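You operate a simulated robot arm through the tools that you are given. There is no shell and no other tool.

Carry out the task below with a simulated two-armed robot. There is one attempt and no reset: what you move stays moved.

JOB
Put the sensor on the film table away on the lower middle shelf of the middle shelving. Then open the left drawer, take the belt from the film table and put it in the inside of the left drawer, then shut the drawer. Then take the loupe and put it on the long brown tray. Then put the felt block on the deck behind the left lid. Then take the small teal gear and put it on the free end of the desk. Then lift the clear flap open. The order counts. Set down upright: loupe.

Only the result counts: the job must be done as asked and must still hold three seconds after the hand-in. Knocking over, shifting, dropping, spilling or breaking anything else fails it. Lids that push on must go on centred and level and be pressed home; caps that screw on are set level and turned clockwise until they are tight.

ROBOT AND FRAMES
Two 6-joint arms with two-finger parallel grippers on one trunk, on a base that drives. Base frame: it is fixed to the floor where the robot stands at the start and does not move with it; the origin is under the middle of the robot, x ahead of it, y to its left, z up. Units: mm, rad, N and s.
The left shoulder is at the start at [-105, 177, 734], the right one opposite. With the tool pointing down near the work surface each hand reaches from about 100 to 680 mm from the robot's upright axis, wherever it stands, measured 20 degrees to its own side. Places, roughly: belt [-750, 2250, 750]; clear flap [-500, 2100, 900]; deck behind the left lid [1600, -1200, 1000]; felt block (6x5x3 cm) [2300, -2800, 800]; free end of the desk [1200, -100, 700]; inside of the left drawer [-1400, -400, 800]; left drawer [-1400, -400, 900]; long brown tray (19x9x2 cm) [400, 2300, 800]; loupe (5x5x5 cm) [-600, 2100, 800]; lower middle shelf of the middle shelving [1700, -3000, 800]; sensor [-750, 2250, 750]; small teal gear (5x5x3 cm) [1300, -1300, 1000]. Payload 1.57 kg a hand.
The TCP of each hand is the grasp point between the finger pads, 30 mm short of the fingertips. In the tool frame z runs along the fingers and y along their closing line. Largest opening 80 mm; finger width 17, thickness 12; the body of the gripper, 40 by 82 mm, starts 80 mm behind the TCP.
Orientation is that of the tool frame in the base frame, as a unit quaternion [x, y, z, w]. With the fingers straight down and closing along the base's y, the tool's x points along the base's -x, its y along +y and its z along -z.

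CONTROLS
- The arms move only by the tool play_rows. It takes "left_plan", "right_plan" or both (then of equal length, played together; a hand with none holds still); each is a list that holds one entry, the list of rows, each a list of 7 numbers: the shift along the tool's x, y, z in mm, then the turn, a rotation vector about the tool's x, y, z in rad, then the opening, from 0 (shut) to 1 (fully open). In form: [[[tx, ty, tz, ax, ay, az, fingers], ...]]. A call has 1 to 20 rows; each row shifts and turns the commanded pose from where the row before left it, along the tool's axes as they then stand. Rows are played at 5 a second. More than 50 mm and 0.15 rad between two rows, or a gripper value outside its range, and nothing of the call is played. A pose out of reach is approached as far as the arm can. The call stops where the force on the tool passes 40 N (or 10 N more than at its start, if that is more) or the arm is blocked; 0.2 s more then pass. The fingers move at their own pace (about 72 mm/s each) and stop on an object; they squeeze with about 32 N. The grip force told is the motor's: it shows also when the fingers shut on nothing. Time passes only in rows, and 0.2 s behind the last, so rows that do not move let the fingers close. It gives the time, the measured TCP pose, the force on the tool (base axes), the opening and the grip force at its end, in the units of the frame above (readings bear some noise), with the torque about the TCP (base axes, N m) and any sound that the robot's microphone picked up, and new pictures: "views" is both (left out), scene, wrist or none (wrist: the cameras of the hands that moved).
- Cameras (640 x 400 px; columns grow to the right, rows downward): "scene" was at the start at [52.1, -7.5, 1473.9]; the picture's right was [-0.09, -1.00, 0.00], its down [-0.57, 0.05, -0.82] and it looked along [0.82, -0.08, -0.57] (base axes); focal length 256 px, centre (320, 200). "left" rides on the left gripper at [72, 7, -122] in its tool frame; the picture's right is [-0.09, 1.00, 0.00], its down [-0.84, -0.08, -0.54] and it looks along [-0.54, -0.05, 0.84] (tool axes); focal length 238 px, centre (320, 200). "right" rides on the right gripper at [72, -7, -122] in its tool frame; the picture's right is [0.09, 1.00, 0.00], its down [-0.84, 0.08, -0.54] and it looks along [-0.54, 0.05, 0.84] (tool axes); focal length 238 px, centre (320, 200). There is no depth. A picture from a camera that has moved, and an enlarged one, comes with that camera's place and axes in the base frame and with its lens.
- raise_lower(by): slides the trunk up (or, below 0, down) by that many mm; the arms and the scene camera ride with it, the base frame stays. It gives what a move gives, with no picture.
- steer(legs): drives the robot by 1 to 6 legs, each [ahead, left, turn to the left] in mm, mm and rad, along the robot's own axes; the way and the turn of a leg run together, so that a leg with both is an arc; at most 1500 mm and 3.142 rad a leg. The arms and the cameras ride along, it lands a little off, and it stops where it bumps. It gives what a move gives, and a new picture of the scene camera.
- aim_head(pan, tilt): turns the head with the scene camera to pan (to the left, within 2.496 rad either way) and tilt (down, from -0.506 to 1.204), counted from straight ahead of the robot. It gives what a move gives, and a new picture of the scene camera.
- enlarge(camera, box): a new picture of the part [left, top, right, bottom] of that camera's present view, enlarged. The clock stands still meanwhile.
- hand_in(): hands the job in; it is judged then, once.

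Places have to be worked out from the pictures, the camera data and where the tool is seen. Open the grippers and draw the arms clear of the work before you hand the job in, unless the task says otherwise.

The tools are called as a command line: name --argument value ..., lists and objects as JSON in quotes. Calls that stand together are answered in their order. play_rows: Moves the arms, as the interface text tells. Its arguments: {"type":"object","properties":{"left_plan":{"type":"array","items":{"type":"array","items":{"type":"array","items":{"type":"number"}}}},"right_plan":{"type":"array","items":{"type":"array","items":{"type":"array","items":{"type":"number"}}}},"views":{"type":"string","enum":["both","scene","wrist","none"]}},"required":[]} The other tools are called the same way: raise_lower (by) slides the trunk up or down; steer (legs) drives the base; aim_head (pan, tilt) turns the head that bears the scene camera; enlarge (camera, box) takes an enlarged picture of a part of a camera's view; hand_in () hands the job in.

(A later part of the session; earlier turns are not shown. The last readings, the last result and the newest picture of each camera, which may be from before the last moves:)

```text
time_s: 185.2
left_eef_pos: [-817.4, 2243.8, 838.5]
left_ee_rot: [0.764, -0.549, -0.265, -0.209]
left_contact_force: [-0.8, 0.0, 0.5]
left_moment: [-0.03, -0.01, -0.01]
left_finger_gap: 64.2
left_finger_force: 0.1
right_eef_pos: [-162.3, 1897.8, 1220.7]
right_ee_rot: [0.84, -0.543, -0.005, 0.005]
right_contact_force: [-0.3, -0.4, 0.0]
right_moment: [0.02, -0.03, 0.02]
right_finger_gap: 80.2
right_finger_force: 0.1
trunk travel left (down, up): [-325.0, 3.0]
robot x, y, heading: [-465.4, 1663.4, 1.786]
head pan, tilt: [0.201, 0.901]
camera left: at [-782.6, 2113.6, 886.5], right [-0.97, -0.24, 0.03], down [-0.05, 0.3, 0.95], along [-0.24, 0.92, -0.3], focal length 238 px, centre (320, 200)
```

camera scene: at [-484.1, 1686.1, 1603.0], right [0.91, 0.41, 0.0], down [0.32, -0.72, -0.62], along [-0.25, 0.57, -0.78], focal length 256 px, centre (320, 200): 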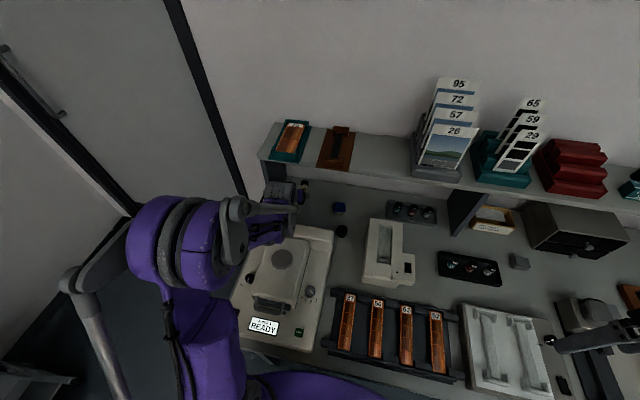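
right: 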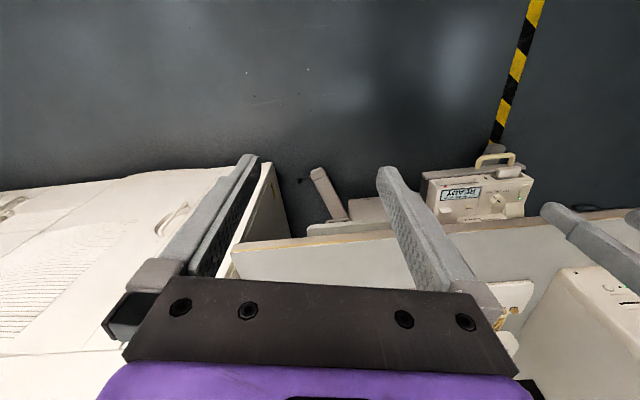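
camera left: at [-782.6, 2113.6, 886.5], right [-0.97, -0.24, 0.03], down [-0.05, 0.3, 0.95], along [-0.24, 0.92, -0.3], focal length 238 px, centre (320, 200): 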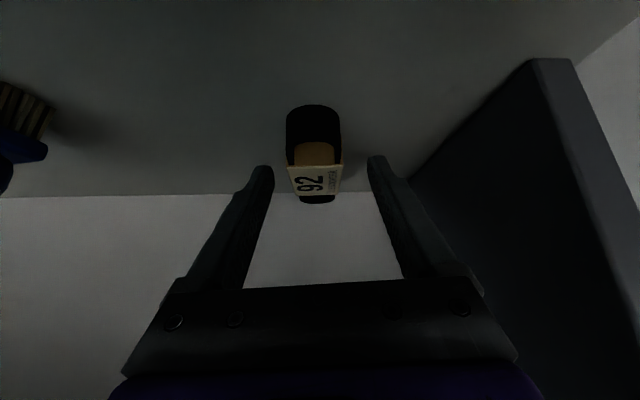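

play_rows --left_plan '[[[2, 0, 2.5, 0, 0, 0, 0.8], [0, 0, 0, 0, 0, 0, 0.4], [0, 0, 0, 0, 0, 0, 0.1], [0, 0, 0, 0, 0, 0, 0], [0, 0, 0, 0, 0, 0, 0]]]' --views "wrist"

```text
time_s: 186.4
left_eef_pos: [-817.3, 2242.9, 835.7]
left_ee_rot: [0.764, -0.548, -0.267, -0.21]
left_contact_force: [0.7, 0.3, 0.5]
left_moment: [0.02, 0.06, -0.04]
left_finger_gap: 35.3
left_finger_force: 32.6
right_eef_pos: [-161.8, 1898.1, 1220.6]
right_ee_rot: [0.84, -0.543, -0.005, 0.006]
right_contact_force: [0.6, -0.6, -1.0]
right_moment: [0.01, -0.04, 0.01]
right_finger_gap: 80.0
right_finger_force: 0.0
trunk travel left (down, up): [-325.0, 3.0]
robot x, y, heading: [-462.8, 1658.2, 1.786]
head pan, tilt: [0.201, 0.901]
camera left: at [-782.7, 2114.3, 882.9], right [-0.97, -0.24, 0.03], down [-0.05, 0.3, 0.95], along [-0.24, 0.92, -0.3], focal length 238 px, centre (320, 200)
```

left: 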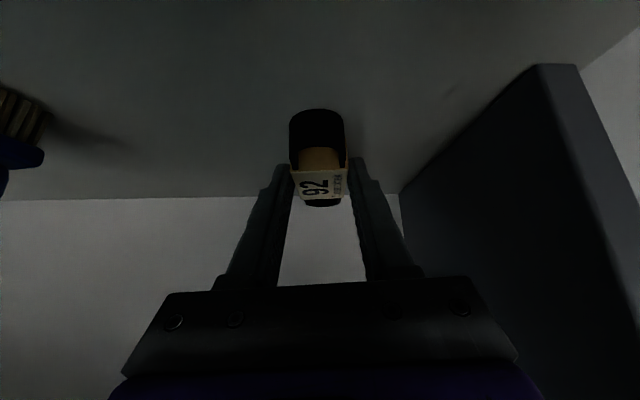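

Gripped (35 mm). I lift out along the same path and draw the hand back over the scanner.

play_rows --left_plan '[[[-5.7, 0, -23.4, 0, 0, 0, 0], [-5.7, 0, -23.3, 0, 0, 0, 0], [-7.3, 0, -13.5, 0, 0, 0, 0], [-7.3, 0, -13.4, 0, 0, 0, 0], [9.5, 0, -26.2, 0, 0, 0, 0], [5.7, 0, -30.8, 0, 0, 0, 0], [-27.5, 0, -33.1, 0, 0, 0, 0], [32.3, 0, -26.9, 0, 0, 0, 0], [32.3, 0, -26.9, 0, 0, 0, 0], [32.3, 0, -26.9, 0, 0, 0, 0], [32.3, 0, -26.9, 0, 0, 0, 0], [32.3, 0, -26.9, 0, 0, 0, 0]]]' --views "both"

```text
time_s: 189.0
left_eef_pos: [-732.3, 1968.5, 987.1]
left_ee_rot: [0.765, -0.548, -0.266, -0.209]
left_contact_force: [0.4, 0.2, -0.6]
left_moment: [0.01, 0.03, -0.05]
left_finger_gap: 34.8
left_finger_force: 31.9
right_eef_pos: [-160.3, 1895.5, 1219.7]
right_ee_rot: [0.84, -0.543, -0.006, 0.005]
right_contact_force: [-0.1, 0.4, 0.0]
right_moment: [0.03, 0.02, 0.01]
right_finger_gap: 80.1
right_finger_force: 0.1
trunk travel left (down, up): [-325.0, 3.0]
robot x, y, heading: [-465.0, 1659.6, 1.787]
head pan, tilt: [0.201, 0.901]
camera scene: at [-484.5, 1685.3, 1603.2], right [0.91, 0.41, 0.0], down [0.32, -0.72, -0.62], along [-0.25, 0.57, -0.78], focal length 256 px, centre (320, 200)
camera left: at [-697.7, 1839.7, 1034.1], right [-0.97, -0.24, 0.03], down [-0.05, 0.3, 0.95], along [-0.24, 0.92, -0.3], focal length 238 px, centre (320, 200)
```

scene: 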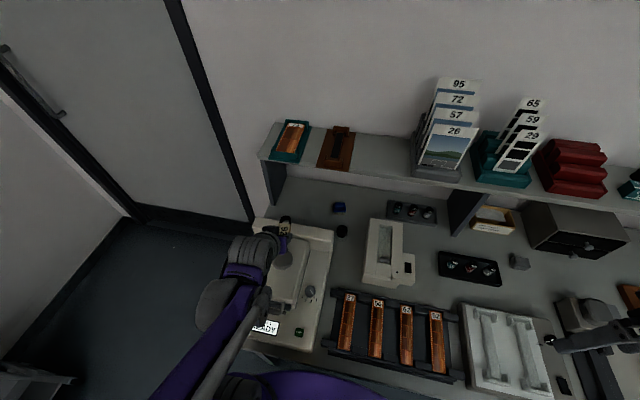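
left: 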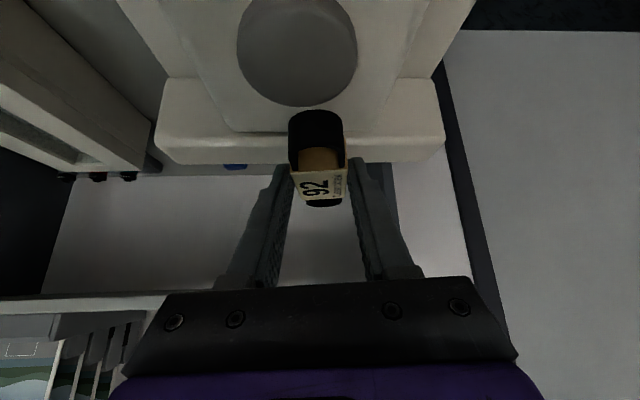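

Belt secured. I raise the hand a little, back out and drive to the open drawer.

play_rows --left_plan '[[[-19.2, 0, -23.1, 0, 0, 0, 0], [-19.2, 0, -23.1, 0, 0, 0, 0], [-19.2, 0, -23.1, 0, 0, 0, 0], [15, 0, -40, 0, 0, 0, 0]]]' --views "none"

steer --legs '[[-450, 0, 0], [-1370, 0, 0], [0, 0, 1.57], [300, -100, 0]]'

aim_head --pan 0.1 --tilt 0.6

```text
time_s: 190.0
left_eef_pos: [-722.3, 1934.2, 1096.0]
left_ee_rot: [0.765, -0.549, -0.265, -0.209]
left_contact_force: [-0.6, -0.7, -1.3]
left_moment: [-0.02, -0.05, 0.01]
left_finger_gap: 34.8
left_finger_force: 32.1
right_eef_pos: [-160.6, 1896.0, 1221.6]
right_ee_rot: [0.84, -0.543, -0.006, 0.005]
right_contact_force: [-0.9, -0.6, -0.5]
right_moment: [0.02, 0.02, 0.02]
right_finger_gap: 79.8
right_finger_force: 0.0
trunk travel left (down, up): [-325.0, 3.0]
robot x, y, heading: [-462.3, 1662.9, 1.784]
head pan, tilt: [0.201, 0.901]
```

```text
time_s: 204.7
left_eef_pos: [-658.6, -342.9, 1096.3]
left_ee_rot: [0.929, 0.152, -0.336, 0.04]
left_contact_force: [0.0, 0.2, 0.0]
left_moment: [-0.02, -0.04, -0.03]
left_finger_gap: 34.9
left_finger_force: 32.0
right_eef_pos: [-618.3, 219.9, 1219.2]
right_ee_rot: [0.978, 0.208, 0.001, 0.007]
right_contact_force: [0.2, -0.9, 0.0]
right_moment: [0.02, -0.02, 0.0]
right_finger_gap: 80.1
right_finger_force: 0.0
trunk travel left (down, up): [-325.0, 3.0]
robot x, y, heading: [-380.9, -86.5, -2.928]
head pan, tilt: [0.201, 0.901]
camera scene: at [-408.6, -105.9, 1603.1], right [-0.4, 0.92, 0.0], down [0.72, 0.32, -0.62], along [-0.57, -0.25, -0.78], focal length 256 px, centre (320, 200)
```

scene: 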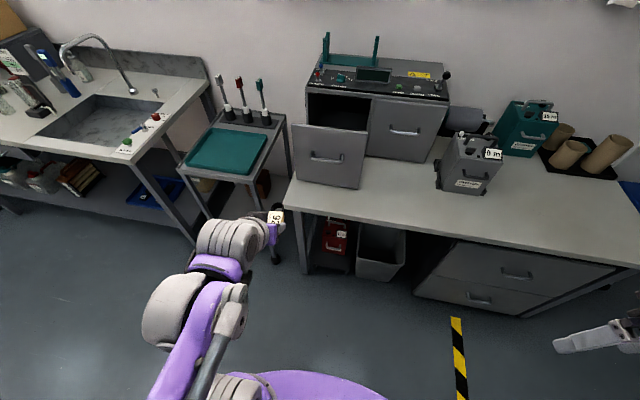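

```text
time_s: 205.5
left_eef_pos: [-659.2, -342.9, 1095.5]
left_ee_rot: [0.929, 0.152, -0.335, 0.04]
left_contact_force: [-0.4, 0.2, -0.7]
left_moment: [0.01, -0.03, 0.0]
left_finger_gap: 35.1
left_finger_force: 32.0
right_eef_pos: [-620.7, 218.0, 1220.3]
right_ee_rot: [0.978, 0.208, 0.0, 0.007]
right_contact_force: [0.6, -0.2, 0.7]
right_moment: [0.02, 0.0, -0.02]
right_finger_gap: 80.0
right_finger_force: 0.0
trunk travel left (down, up): [-325.0, 3.0]
robot x, y, heading: [-381.3, -87.2, -2.933]
head pan, tilt: [0.099, 0.6]
camera scene: at [-424.3, -102.9, 1628.0], right [-0.31, 0.95, 0.0], down [0.54, 0.17, -0.82], along [-0.78, -0.25, -0.57], focal length 256 px, centre (320, 200)
```

scene: 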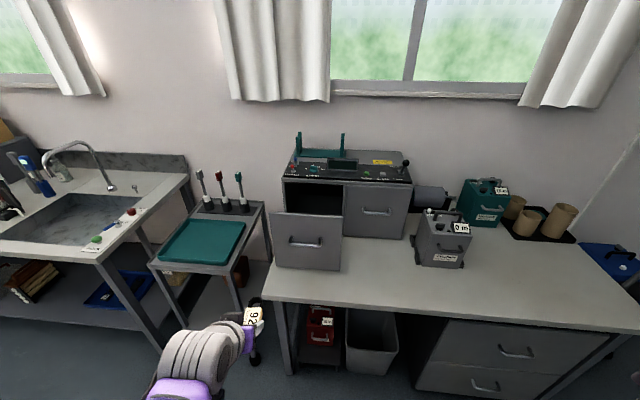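

The drawer's front panel is tall (top ≈ z 1080). I bring the tool upright again, raise it above the panel height, and drive to the bench.

play_rows --left_plan '[[[0, 0, 0, 0, 0.14, 0, 0], [0, 0, 0, 0, 0.14, 0, 0], [0, 0, 0, 0, 0.14, 0, 0], [0, 0, 0, 0, 0.14, 0, 0], [0, 0, 0, 0, 0.14, 0, 0], [0, 0, -45, 0, 0, 0, 0], [0, 0, -45, 0, 0, 0, 0]]]' --views "none"

steer --legs '[[310, 0, 0.01]]'

aim_head --pan 0.15 --tilt 0.9

```text
time_s: 207.1
left_eef_pos: [-659.7, -345.2, 1188.0]
left_ee_rot: [0.988, 0.156, 0.004, -0.016]
left_contact_force: [-0.5, 0.1, 0.5]
left_moment: [0.02, -0.01, 0.02]
left_finger_gap: 35.1
left_finger_force: 31.8
right_eef_pos: [-620.3, 218.3, 1220.3]
right_ee_rot: [0.978, 0.207, 0.001, 0.006]
right_contact_force: [0.4, 0.1, 0.6]
right_moment: [0.02, -0.01, 0.01]
right_finger_gap: 79.9
right_finger_force: 0.0
trunk travel left (down, up): [-325.0, 3.0]
robot x, y, heading: [-384.7, -85.8, -2.928]
head pan, tilt: [0.099, 0.6]
```

```text
time_s: 209.2
left_eef_pos: [-957.5, -414.9, 1187.9]
left_ee_rot: [0.987, 0.159, 0.004, -0.014]
left_contact_force: [-0.8, 0.7, 0.0]
left_moment: [-0.02, 0.03, 0.0]
left_finger_gap: 35.1
left_finger_force: 32.0
right_eef_pos: [-924.4, 149.4, 1220.6]
right_ee_rot: [0.977, 0.212, 0.0, 0.007]
right_contact_force: [0.1, 0.9, -0.4]
right_moment: [0.0, -0.01, -0.03]
right_finger_gap: 79.8
right_finger_force: 0.1
trunk travel left (down, up): [-325.0, 3.0]
robot x, y, heading: [-685.9, -153.1, -2.917]
head pan, tilt: [0.099, 0.6]
camera scene: at [-724.9, -170.0, 1627.9], right [-0.32, 0.95, 0.0], down [0.54, 0.18, -0.83], along [-0.78, -0.26, -0.56], focal length 256 px, centre (320, 200)
```

scene: 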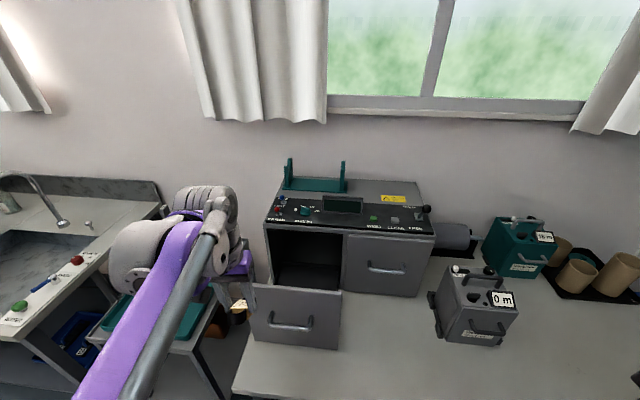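

```text
time_s: 210.0
left_eef_pos: [-958.5, -414.7, 1186.4]
left_ee_rot: [0.987, 0.16, 0.002, -0.015]
left_contact_force: [0.5, 0.4, -0.4]
left_moment: [0.03, 0.04, -0.02]
left_finger_gap: 35.2
left_finger_force: 32.4
right_eef_pos: [-924.8, 149.9, 1220.7]
right_ee_rot: [0.977, 0.212, 0.0, 0.007]
right_contact_force: [0.3, 0.2, 1.8]
right_moment: [0.0, 0.03, -0.01]
right_finger_gap: 79.8
right_finger_force: 0.1
trunk travel left (down, up): [-325.0, 3.0]
robot x, y, heading: [-688.8, -156.9, -2.916]
head pan, tilt: [0.15, 0.901]
camera scene: at [-712.3, -169.7, 1603.4], right [-0.36, 0.93, 0.0], down [0.73, 0.29, -0.62], along [-0.58, -0.23, -0.78], focal length 256 px, centre (320, 200)
```

scene: 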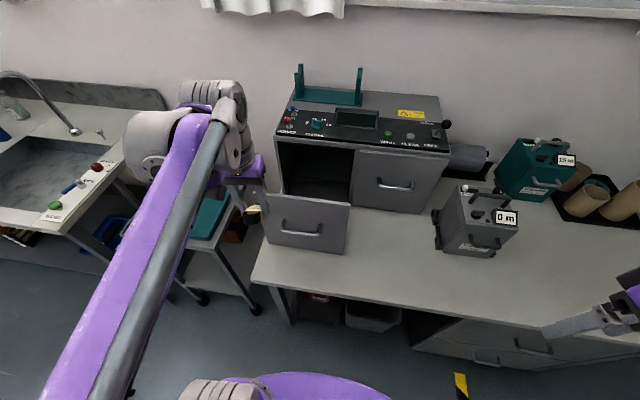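

enlarge --camera "scene" --box '[240, 110, 400, 260]'

```text
2.67 times, centred on (320, 185) of scene
camera zoom: at [-712.3, -169.7, 1603.4], right [-0.36, 0.93, 0.0], down [0.73, 0.29, -0.62], along [-0.58, -0.23, -0.78], focal length 682 px, centre (320, 240)
```

zoom: 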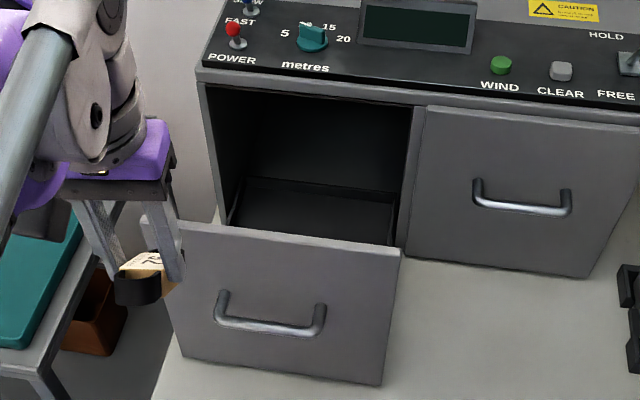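

The gap behind the panel is centred near (-1208,-393). I raise slightly, square the yaw and move over it.

play_rows --left_plan '[[[0, 0, -20, 0, 0, 0.097, 0], [-20, -25, 0, 0, 0, 0, 0], [-40, -25, 0, 0, 0, 0, 0], [-40, -27, 0, 0, 0, 0, 0], [-40, 0, 0, 0, 0, 0, 0], [-40, 0, 0, 0, 0, 0, 0], [-40, 0, 0, 0, 0, 0, 0], [-25, 0, 0, 0, 0, 0, 0]]]' --views "both"

```text
time_s: 211.8
left_eef_pos: [-1217.5, -395.1, 1206.0]
left_ee_rot: [0.994, 0.112, 0.002, -0.016]
left_contact_force: [-0.4, -0.9, -0.5]
left_moment: [0.03, 0.0, 0.0]
left_finger_gap: 35.0
left_finger_force: 32.2
right_eef_pos: [-925.4, 149.0, 1220.6]
right_ee_rot: [0.977, 0.212, 0.001, 0.007]
right_contact_force: [0.1, -0.2, -0.5]
right_moment: [0.03, -0.01, 0.01]
right_finger_gap: 80.3
right_finger_force: 0.0
trunk travel left (down, up): [-325.0, 3.0]
robot x, y, heading: [-681.7, -152.3, -2.919]
head pan, tilt: [0.15, 0.901]
camera scene: at [-713.0, -170.0, 1603.3], right [-0.36, 0.93, 0.0], down [0.73, 0.29, -0.62], along [-0.58, -0.23, -0.78], focal length 256 px, centre (320, 200)
camera left: at [-1145.0, -388.2, 1328.4], right [0.13, -0.99, -0.03], down [-0.83, -0.13, 0.54], along [-0.54, -0.05, -0.84], focal length 238 px, centre (320, 200)
```

scene: 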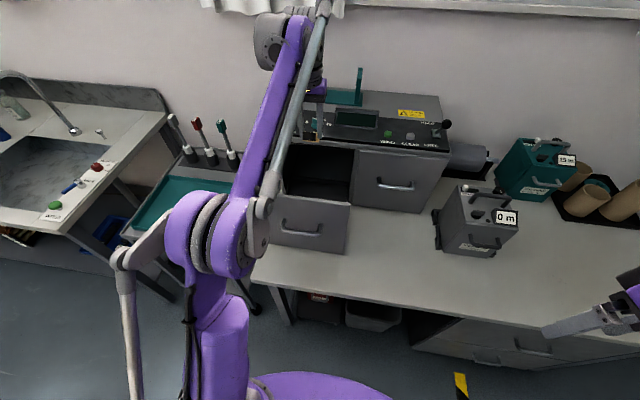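
left: 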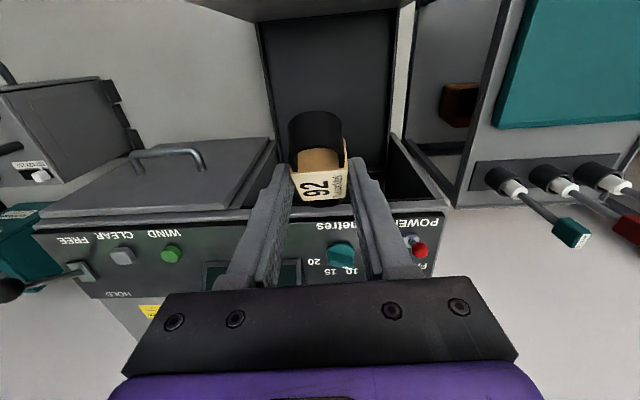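

The view shows the belt centred over the drawer's inside. I shift 8 mm forward and lower in steps.

play_rows --left_plan '[[[-8, 0, 0, 0, 0, 0, 0], [0, 0, 45, 0, 0, 0, 0], [0, 0, 45, 0, 0, 0, 0], [0, 0, 45, 0, 0, 0, 0], [0, 0, 45, 0, 0, 0, 0], [0, 0, 40, 0, 0, 0, 0]]]' --views "both"

```text
time_s: 213.2
left_eef_pos: [-1220.2, -390.4, 985.6]
left_ee_rot: [0.994, 0.111, 0.003, -0.015]
left_contact_force: [-0.5, 0.4, -0.7]
left_moment: [0.0, -0.01, -0.02]
left_finger_gap: 34.9
left_finger_force: 31.7
right_eef_pos: [-924.6, 149.1, 1219.8]
right_ee_rot: [0.977, 0.212, 0.001, 0.007]
right_contact_force: [-0.2, -0.3, 0.2]
right_moment: [0.04, 0.01, 0.01]
right_finger_gap: 80.0
right_finger_force: 0.1
trunk travel left (down, up): [-325.0, 3.0]
robot x, y, heading: [-687.1, -151.4, -2.923]
head pan, tilt: [0.15, 0.901]
camera scene: at [-712.7, -169.9, 1603.3], right [-0.36, 0.93, 0.0], down [0.73, 0.29, -0.62], along [-0.58, -0.23, -0.78], focal length 256 px, centre (320, 200)
camera left: at [-1148.9, -384.6, 1107.5], right [0.13, -0.99, -0.03], down [-0.83, -0.13, 0.54], along [-0.54, -0.05, -0.84], focal length 238 px, centre (320, 200)
```

scene: 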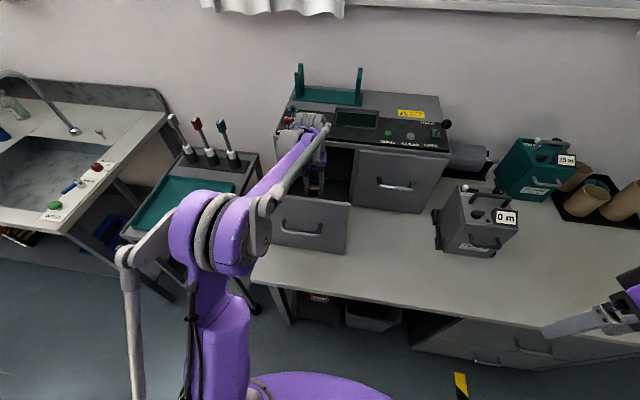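
left: 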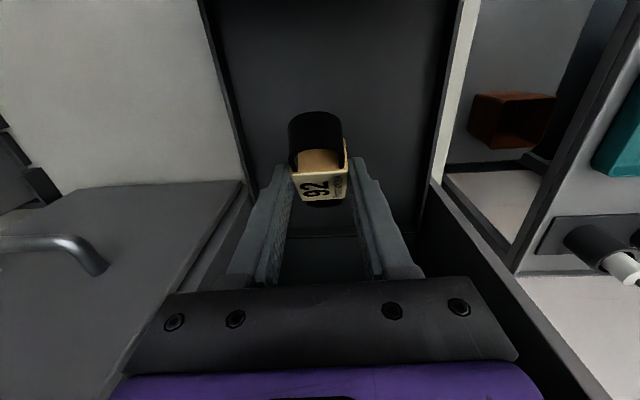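

play_rows --left_plan '[[[0, 0, 25, 0, 0, 0, 0], [0, 0, 25, 0, 0, 0, 0], [0, 0, 20, 0, 0, 0, 0], [0, 0, 10, 0, 0, 0, 0], [0, 0, 0, 0, 0, 0, 0]]]' --views "both"

```text
time_s: 214.4
left_eef_pos: [-1222.3, -387.7, 907.8]
left_ee_rot: [0.994, 0.112, 0.002, -0.016]
left_contact_force: [-0.1, -0.1, -0.9]
left_moment: [0.01, -0.02, 0.03]
left_finger_gap: 34.8
left_finger_force: 32.3
right_eef_pos: [-923.5, 149.0, 1220.2]
right_ee_rot: [0.977, 0.212, 0.0, 0.007]
right_contact_force: [0.8, 0.6, 0.0]
right_moment: [0.01, 0.01, -0.01]
right_finger_gap: 80.2
right_finger_force: 0.0
trunk travel left (down, up): [-325.0, 3.0]
robot x, y, heading: [-683.8, -151.1, -2.922]
head pan, tilt: [0.15, 0.901]
camera scene: at [-712.1, -169.6, 1603.3], right [-0.36, 0.93, 0.0], down [0.73, 0.29, -0.62], along [-0.58, -0.23, -0.78], focal length 256 px, centre (320, 200)
camera left: at [-1149.5, -381.6, 1028.4], right [0.13, -0.99, -0.03], down [-0.83, -0.13, 0.54], along [-0.54, -0.05, -0.84], focal length 238 px, centre (320, 200)
```

scene: 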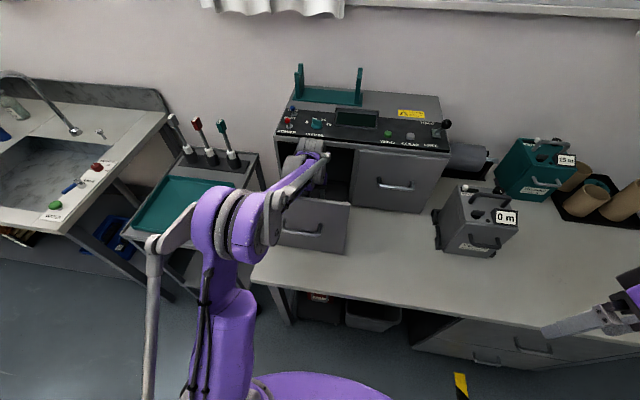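
left: 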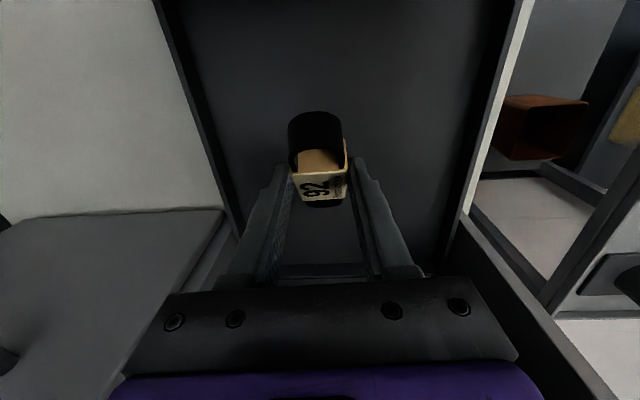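

enlarge --camera "scene" --box '[250, 120, 370, 260]'

enlarge --camera "left" --box '[200, 60, 460, 280]'

```text
2.86 times, centred on (310, 190) of scene
camera zoom: at [-712.1, -169.6, 1603.3], right [-0.36, 0.93, 0.0], down [0.73, 0.29, -0.62], along [-0.58, -0.23, -0.78], focal length 730 px, centre (349, 229)
```

zoom: 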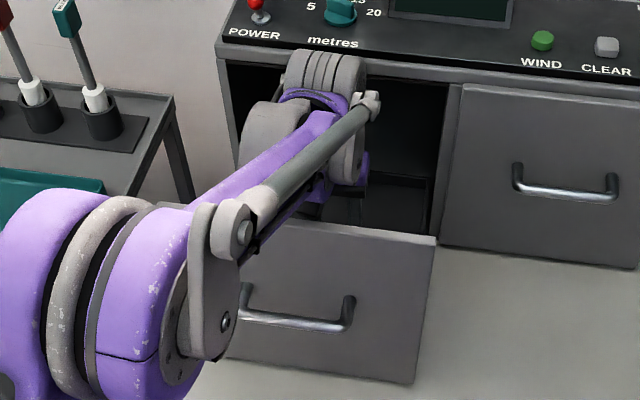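

```text
1.82 times, centred on (330, 170) of left
camera zoom: at [-1149.5, -381.6, 1028.4], right [0.13, -0.99, -0.03], down [-0.83, -0.13, 0.54], along [-0.54, -0.05, -0.84], focal length 433 px, centre (302, 254)
```

zoom: 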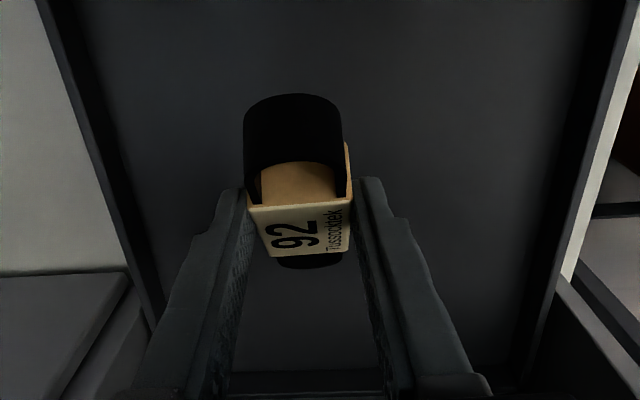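

play_rows --left_plan '[[[0, 0, 8, 0, 0, 0, 0], [0, 0, 8, 0, 0, 0, 0], [0, 0, 5, 0, 0, 0, 0], [0, 0, 0, 0, 0, 0, 0]]]' --views "wrist"

```text
time_s: 215.4
left_eef_pos: [-1221.9, -386.4, 885.7]
left_ee_rot: [0.994, 0.112, 0.002, -0.016]
left_contact_force: [0.1, 0.6, 0.3]
left_moment: [0.04, -0.01, 0.01]
left_finger_gap: 35.0
left_finger_force: 32.4
right_eef_pos: [-924.3, 149.0, 1219.4]
right_ee_rot: [0.977, 0.212, 0.0, 0.008]
right_contact_force: [0.1, 0.6, -0.4]
right_moment: [-0.03, -0.01, 0.02]
right_finger_gap: 79.8
right_finger_force: 0.0
trunk travel left (down, up): [-325.0, 3.0]
robot x, y, heading: [-682.7, -151.1, -2.922]
head pan, tilt: [0.15, 0.901]
camera left: at [-1149.9, -380.4, 1007.6], right [0.13, -0.99, -0.03], down [-0.83, -0.13, 0.54], along [-0.54, -0.05, -0.84], focal length 238 px, centre (320, 200)
```

left: 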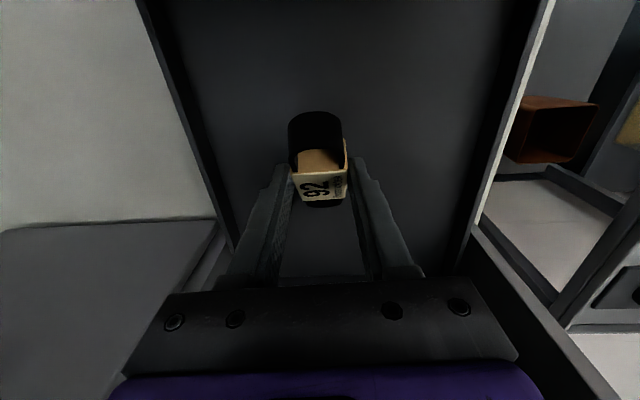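

play_rows --left_plan '[[[0, 0, 6, 0, 0, 0, 0], [0, 0, 6, 0, 0, 0, 0], [0, 0, 6, 0, 0, 0, 0], [0, 0, 0, 0, 0, 0, 0]]]' --views "scene"

enlarge --camera "scene" --box '[250, 120, 370, 260]'

```text
time_s: 216.4
left_eef_pos: [-1218.1, -385.0, 881.5]
left_ee_rot: [0.994, 0.113, -0.003, -0.014]
left_contact_force: [1.1, 0.6, -0.2]
left_moment: [0.01, -0.02, 0.03]
left_finger_gap: 35.1
left_finger_force: 31.7
right_eef_pos: [-916.4, 150.9, 1223.6]
right_ee_rot: [0.977, 0.212, -0.005, 0.006]
right_contact_force: [-0.9, -0.3, 0.9]
right_moment: [-0.01, 0.0, 0.03]
right_finger_gap: 79.7
right_finger_force: 0.0
trunk travel left (down, up): [-325.0, 3.0]
robot x, y, heading: [-688.9, -151.7, -2.916]
head pan, tilt: [0.15, 0.901]
camera scene: at [-699.4, -165.6, 1604.6], right [-0.36, 0.93, 0.0], down [0.72, 0.28, -0.63], along [-0.58, -0.23, -0.78], focal length 256 px, centre (320, 200)
```

scene: 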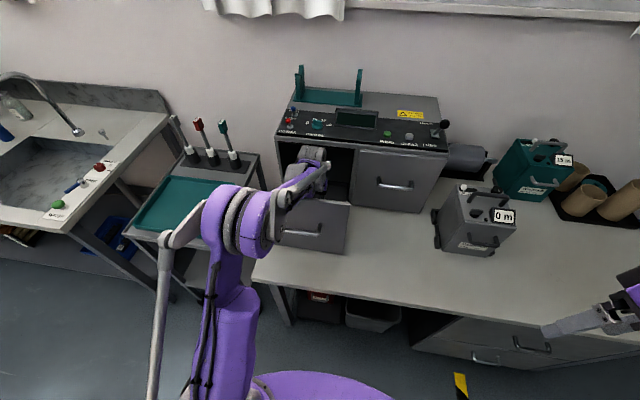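

```text
2.86 times, centred on (310, 190) of scene
camera zoom: at [-699.4, -165.6, 1604.6], right [-0.36, 0.93, 0.0], down [0.72, 0.28, -0.63], along [-0.58, -0.23, -0.78], focal length 730 px, centre (349, 229)
```

zoom: 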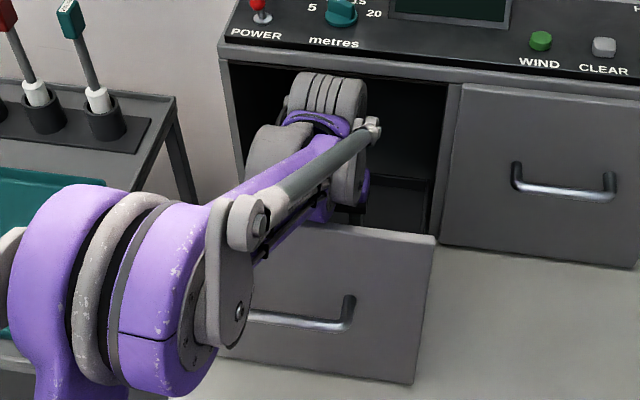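

The robot's body tilted slightly: the forearm now rests on the panel. I go back up 16 mm and release the belt there, just above the drawer floor.

play_rows --left_plan '[[[0, 0, -8, 0, 0, 0, 0], [0, 0, -8, 0, 0, 0, 0], [0, 0, 0, 0, 0, 0, 0]]]' --views "both"

```text
time_s: 217.2
left_eef_pos: [-1219.9, -385.0, 880.6]
left_ee_rot: [0.994, 0.112, 0.005, -0.015]
left_contact_force: [1.5, 1.6, 5.4]
left_moment: [-0.01, 0.15, -0.07]
left_finger_gap: 35.1
left_finger_force: 32.1
right_eef_pos: [-923.9, 150.0, 1220.0]
right_ee_rot: [0.977, 0.213, 0.002, 0.008]
right_contact_force: [-0.7, 0.2, -0.6]
right_moment: [-0.02, 0.02, -0.03]
right_finger_gap: 80.0
right_finger_force: 0.0
trunk travel left (down, up): [-325.0, 3.0]
robot x, y, heading: [-682.7, -148.5, -2.92]
head pan, tilt: [0.15, 0.901]
camera scene: at [-711.5, -169.0, 1602.4], right [-0.36, 0.93, 0.0], down [0.73, 0.29, -0.62], along [-0.58, -0.23, -0.78], focal length 256 px, centre (320, 200)
camera left: at [-1148.0, -379.7, 1003.1], right [0.13, -0.99, -0.03], down [-0.84, -0.13, 0.53], along [-0.53, -0.04, -0.84], focal length 238 px, centre (320, 200)
```

scene: 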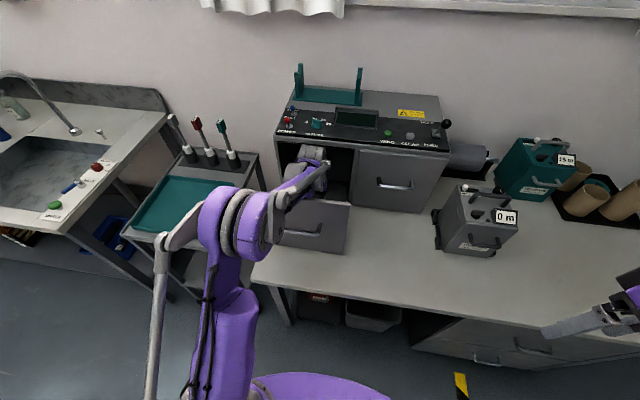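
left: 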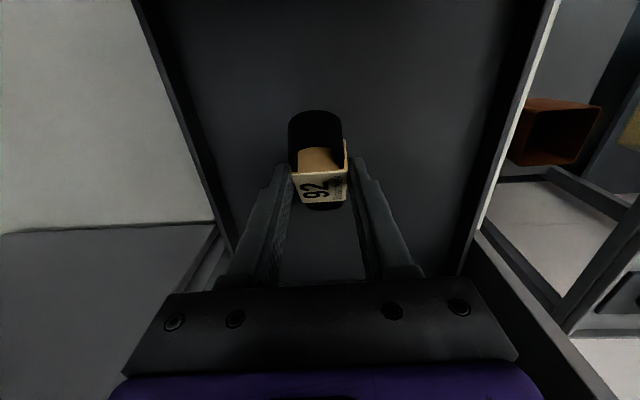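

A light 5 N upward force suggests the belt's lower end is touching the drawer floor. I open the fingers and lift straight up.

play_rows --left_plan '[[[0, 0, 0, 0, 0, 0, 0.55], [0, 0, 0, 0, 0, 0, 0.75], [0, 0, 0, 0, 0, 0, 0.75], [0, 0, -20, 0, 0, 0, 0.75], [0, 0, -40, 0, 0, 0, 0.75], [0, 0, -45, 0, 0, 0, 0.75]]]' --views "wrist"

```text
time_s: 218.6
left_eef_pos: [-1224.2, -390.0, 989.9]
left_ee_rot: [0.994, 0.112, 0.003, -0.016]
left_contact_force: [-0.4, -1.1, 0.6]
left_moment: [-0.05, 0.0, 0.02]
left_finger_gap: 59.8
left_finger_force: 0.1
right_eef_pos: [-924.7, 148.6, 1220.9]
right_ee_rot: [0.977, 0.213, 0.001, 0.007]
right_contact_force: [-1.3, 0.0, -0.3]
right_moment: [-0.03, 0.0, 0.02]
right_finger_gap: 79.9
right_finger_force: 0.1
trunk travel left (down, up): [-325.0, 3.0]
robot x, y, heading: [-683.0, -154.5, -2.923]
head pan, tilt: [0.15, 0.901]
camera left: at [-1151.0, -383.8, 1111.2], right [0.13, -0.99, -0.03], down [-0.83, -0.13, 0.54], along [-0.54, -0.05, -0.84], focal length 238 px, centre (320, 200)
```

left: 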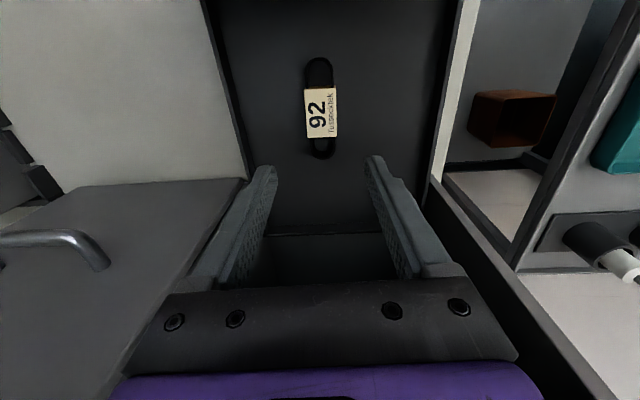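

The belt lies flat in the drawer. I raise the hand over the panel, bring it in front of the handle with fingers closed, ready to push.

play_rows --left_plan '[[[0, 0, -45, 0, 0, 0, 0.75], [0, 0, -45, 0, 0, 0, 0.75], [0, 0, -45, 0, 0, 0, 0.5], [0, 0, -45, 0, 0, 0, 0.2], [0, 0, -36, 0, 0, 0, 0], [41, 0, 0, 0, 0, 0, 0], [41, 0, 0, 0, 0, 0, 0], [41, 0, 0, 0, 0, 0, 0], [41, 0, 0, 0, 0, 0, 0], [41, 0, 0, 0, 0, 0, 0], [43, 0, 0, 0, 0, 0, 0], [0, 0, 41, 0, 0, 0, 0], [0, 0, 41, 0, 0, 0, 0], [0, 0, 41, 0, 0, 0, 0], [0, 0, 41, 0, 0, 0, 0], [0, 0, 41, 0, 0, 0, 0], [0, 0, 41, 0, 0, 0, 0]]]' --views "both"

```text
time_s: 222.2
left_eef_pos: [-979.3, -332.8, 960.5]
left_ee_rot: [0.994, 0.112, 0.004, -0.015]
left_contact_force: [-0.9, -0.4, 0.1]
left_moment: [0.01, 0.01, 0.0]
left_finger_gap: 0.2
left_finger_force: 21.1
right_eef_pos: [-925.1, 149.0, 1220.1]
right_ee_rot: [0.977, 0.212, 0.001, 0.007]
right_contact_force: [1.0, 0.4, 0.7]
right_moment: [0.0, 0.03, 0.01]
right_finger_gap: 80.1
right_finger_force: 0.1
trunk travel left (down, up): [-325.0, 3.0]
robot x, y, heading: [-684.3, -152.3, -2.915]
head pan, tilt: [0.15, 0.901]
camera scene: at [-712.9, -169.8, 1603.3], right [-0.36, 0.93, 0.0], down [0.73, 0.29, -0.62], along [-0.58, -0.23, -0.78], focal length 256 px, centre (320, 200)
camera left: at [-907.8, -327.4, 1082.8], right [0.13, -0.99, -0.03], down [-0.83, -0.13, 0.54], along [-0.54, -0.05, -0.84], focal length 238 px, centre (320, 200)
```

scene: 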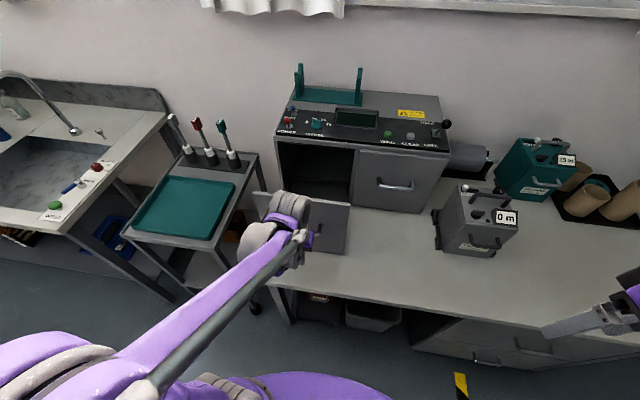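
left: 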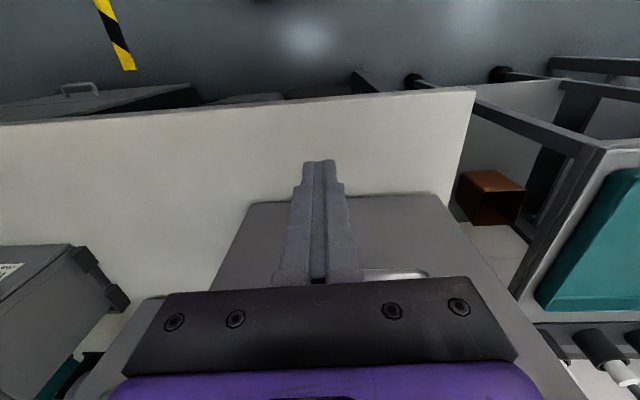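

I shift 15 mm left to centre on the handle and push the drawer in.

play_rows --left_plan '[[[-35, 15, 0, 0, 0, 0, 0], [-35, 0, 0, 0, 0, 0, 0], [-35, 0, 0, 0, 0, 0, 0], [-35, 0, 0, 0, 0, 0, 0], [-35, 0, 0, 0, 0, 0, 0], [-35, 0, 0, 0, 0, 0, 0], [-30, 0, 0, 0, 0, 0, 0]]]' --views "both"

```text
time_s: 223.8
left_eef_pos: [-1213.4, -401.3, 958.3]
left_ee_rot: [0.994, 0.112, 0.003, -0.016]
left_contact_force: [1.0, -0.7, -0.8]
left_moment: [0.03, 0.01, -0.03]
left_finger_gap: 0.0
left_finger_force: 20.9
right_eef_pos: [-925.9, 148.5, 1219.3]
right_ee_rot: [0.977, 0.212, 0.0, 0.007]
right_contact_force: [-0.1, 0.4, -0.1]
right_moment: [0.03, 0.01, -0.02]
right_finger_gap: 80.0
right_finger_force: 0.0
trunk travel left (down, up): [-325.0, 3.0]
robot x, y, heading: [-688.9, -155.6, -2.923]
head pan, tilt: [0.15, 0.901]
camera scene: at [-713.6, -170.1, 1603.3], right [-0.36, 0.93, 0.0], down [0.73, 0.29, -0.62], along [-0.58, -0.23, -0.78], focal length 256 px, centre (320, 200)
camera left: at [-1141.6, -396.2, 1079.6], right [0.13, -0.99, -0.03], down [-0.83, -0.13, 0.54], along [-0.54, -0.05, -0.84], focal length 238 px, centre (320, 200)
```

scene: 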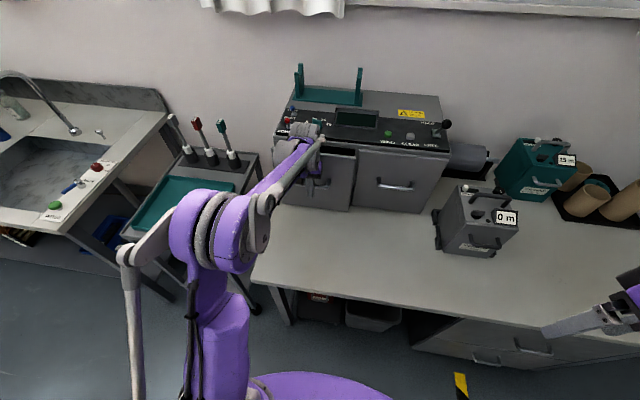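
left: 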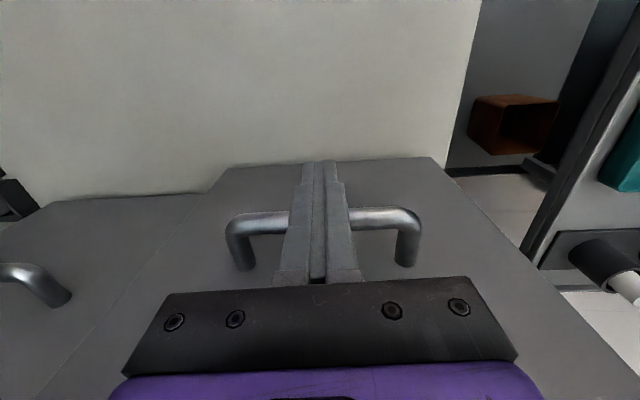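

play_rows --left_plan '[[[-15, 0, 0, 0, 0, 0, 0], [-15, 0, 0, 0, 0, 0, 0], [-8, 0, 0, 0, 0, 0, 0], [-5, 0, 0, 0, 0, 0, 0], [-5, 0, 0, 0, 0, 0, 0], [-5, 0, 0, 0, 0, 0, 0], [-5, 0, 0, 0, 0, 0, 0]]]' --views "both"

```text
time_s: 225.1
left_eef_pos: [-1250.4, -411.2, 958.3]
left_ee_rot: [0.994, 0.112, 0.011, -0.017]
left_contact_force: [30.1, 5.9, -5.4]
left_moment: [-0.01, 0.18, -0.14]
left_finger_gap: 0.2
left_finger_force: 21.7
right_eef_pos: [-922.8, 149.1, 1220.6]
right_ee_rot: [0.977, 0.213, 0.0, 0.007]
right_contact_force: [-0.9, -0.4, 0.1]
right_moment: [0.03, -0.03, -0.02]
right_finger_gap: 80.2
right_finger_force: 0.0
trunk travel left (down, up): [-325.0, 3.0]
robot x, y, heading: [-684.6, -153.7, -2.922]
head pan, tilt: [0.15, 0.901]
stopped in row 6 (left hand): the force on the tool passed its limit at 46 N (the readings are from after the stop); the commanded pose is now the measured one
camera scene: at [-709.3, -169.2, 1603.4], right [-0.37, 0.93, 0.0], down [0.73, 0.29, -0.62], along [-0.58, -0.23, -0.78], focal length 256 px, centre (320, 200)
camera left: at [-1180.2, -406.3, 1081.4], right [0.13, -0.99, -0.03], down [-0.84, -0.13, 0.52], along [-0.52, -0.04, -0.85], focal length 238 px, centre (320, 200)
```

scene: 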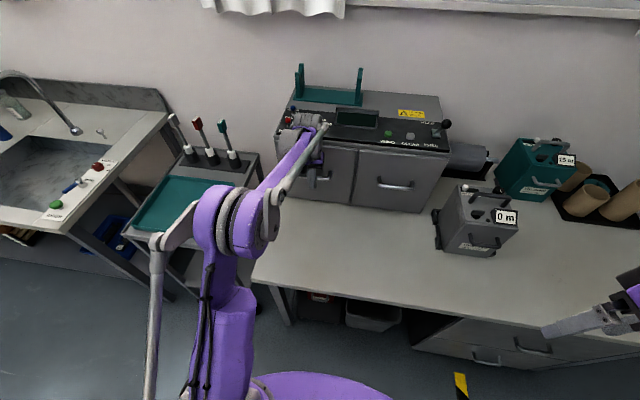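
left: 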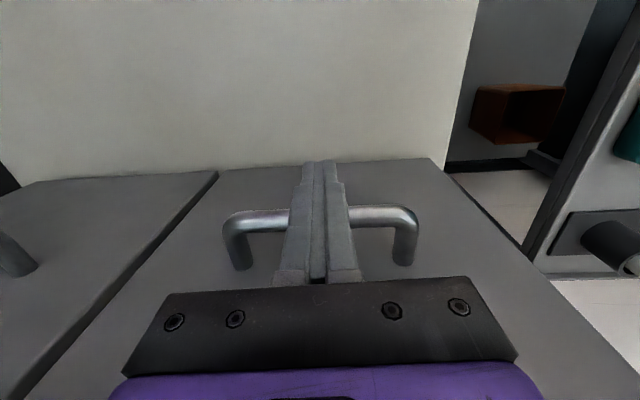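

The push hit 46 N at the end stop. I back away and check that the drawer is flush.

play_rows --left_plan '[[[40, 0, 0, 0, 0, 0, 0], [40, 0, -10, 0, 0, 0, 0], [40, 0, -20, 0, 0, 0, 0.3], [40, 0, -20, 0, 0, 0, 0.5], [40, 0, -20, 0, 0, 0, 0.5], [40, 0, -20, 0, 0, 0, 0.5], [40, 0, -20, 0, 0, 0, 0.5]]]' --views "scene"

enlarge --camera "scene" --box '[250, 80, 460, 230]'

```text
time_s: 226.7
left_eef_pos: [-981.4, -351.6, 1073.4]
left_ee_rot: [0.994, 0.111, 0.008, -0.016]
left_contact_force: [-0.3, 0.2, -0.2]
left_moment: [-0.02, -0.02, -0.02]
left_finger_gap: 40.0
left_finger_force: 0.1
right_eef_pos: [-923.0, 149.6, 1220.6]
right_ee_rot: [0.977, 0.212, 0.0, 0.008]
right_contact_force: [-0.5, -0.1, -0.1]
right_moment: [0.02, 0.03, 0.01]
right_finger_gap: 80.2
right_finger_force: 0.0
trunk travel left (down, up): [-325.0, 3.0]
robot x, y, heading: [-682.3, -155.5, -2.918]
head pan, tilt: [0.15, 0.901]
camera scene: at [-709.5, -169.2, 1603.2], right [-0.37, 0.93, 0.0], down [0.73, 0.29, -0.62], along [-0.58, -0.23, -0.78], focal length 256 px, centre (320, 200)
```

scene: 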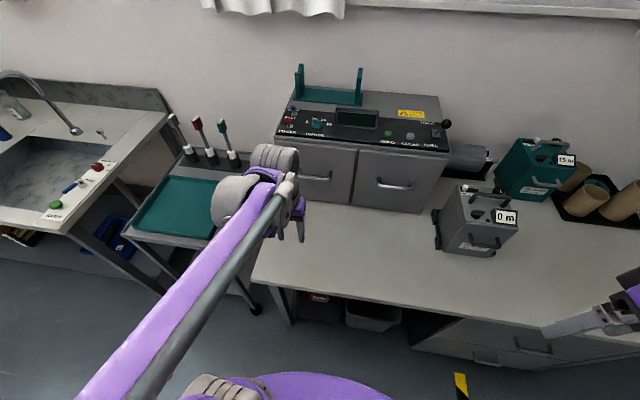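

```text
2.67 times, centred on (355, 155) of scene
camera zoom: at [-709.5, -169.2, 1603.2], right [-0.37, 0.93, 0.0], down [0.73, 0.29, -0.62], along [-0.58, -0.23, -0.78], focal length 682 px, centre (227, 320)
```

zoom: 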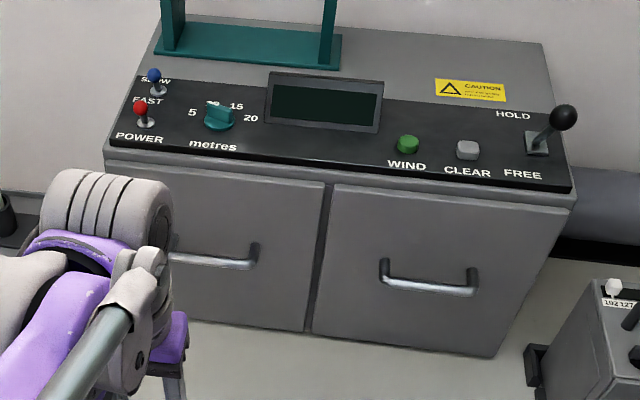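

Drawer is shut flush. Next the loupe: I drive back to the film table.

steer --legs '[[-300, 0, 0], [0, 0, -1.6], [1400, -330, 0]]'

aim_head --pan 0.1 --tilt 0.9

```text
time_s: 239.4
left_eef_pos: [-522.6, 1653.6, 1073.2]
left_ee_rot: [0.774, -0.633, 0.016, -0.006]
left_contact_force: [0.5, 0.1, -0.5]
left_moment: [0.01, -0.01, 0.03]
left_finger_gap: 40.2
left_finger_force: 0.1
right_eef_pos: [-21.7, 1581.6, 1219.6]
right_ee_rot: [0.834, -0.551, -0.005, 0.005]
right_contact_force: [-0.5, -0.1, -0.5]
right_moment: [0.02, -0.03, -0.02]
right_finger_gap: 79.9
right_finger_force: 0.0
trunk travel left (down, up): [-325.0, 3.0]
robot x, y, heading: [-327.7, 1347.6, 1.77]
head pan, tilt: [0.15, 0.901]
camera scene: at [-345.5, 1377.8, 1603.2], right [0.94, 0.34, 0.0], down [0.27, -0.74, -0.62], along [-0.21, 0.58, -0.78], focal length 256 px, centre (320, 200)
```

scene: 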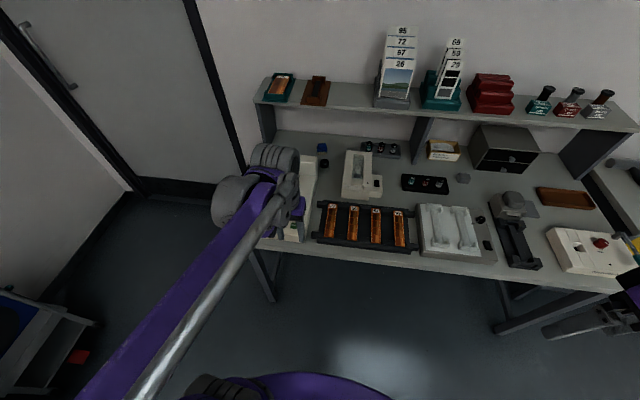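

```text
time_s: 240.0
left_eef_pos: [-522.0, 1652.4, 1073.3]
left_ee_rot: [0.774, -0.633, 0.016, -0.006]
left_contact_force: [-0.1, -0.1, -0.2]
left_moment: [0.02, 0.01, 0.03]
left_finger_gap: 40.1
left_finger_force: 0.0
right_eef_pos: [-22.0, 1581.8, 1220.7]
right_ee_rot: [0.835, -0.551, -0.005, 0.006]
right_contact_force: [0.5, -0.4, 0.4]
right_moment: [0.01, -0.02, 0.01]
right_finger_gap: 80.0
right_finger_force: 0.1
trunk travel left (down, up): [-325.0, 3.0]
robot x, y, heading: [-327.2, 1349.3, 1.769]
head pan, tilt: [0.099, 0.901]
camera scene: at [-341.9, 1379.3, 1603.3], right [0.96, 0.29, 0.0], down [0.23, -0.75, -0.62], along [-0.18, 0.59, -0.78], focal length 256 px, centre (320, 200)
```

scene: 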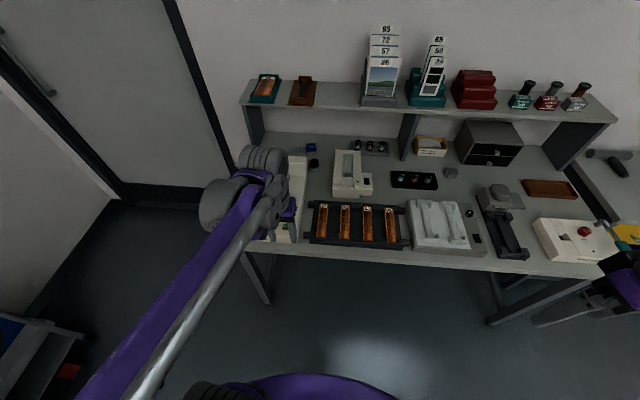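

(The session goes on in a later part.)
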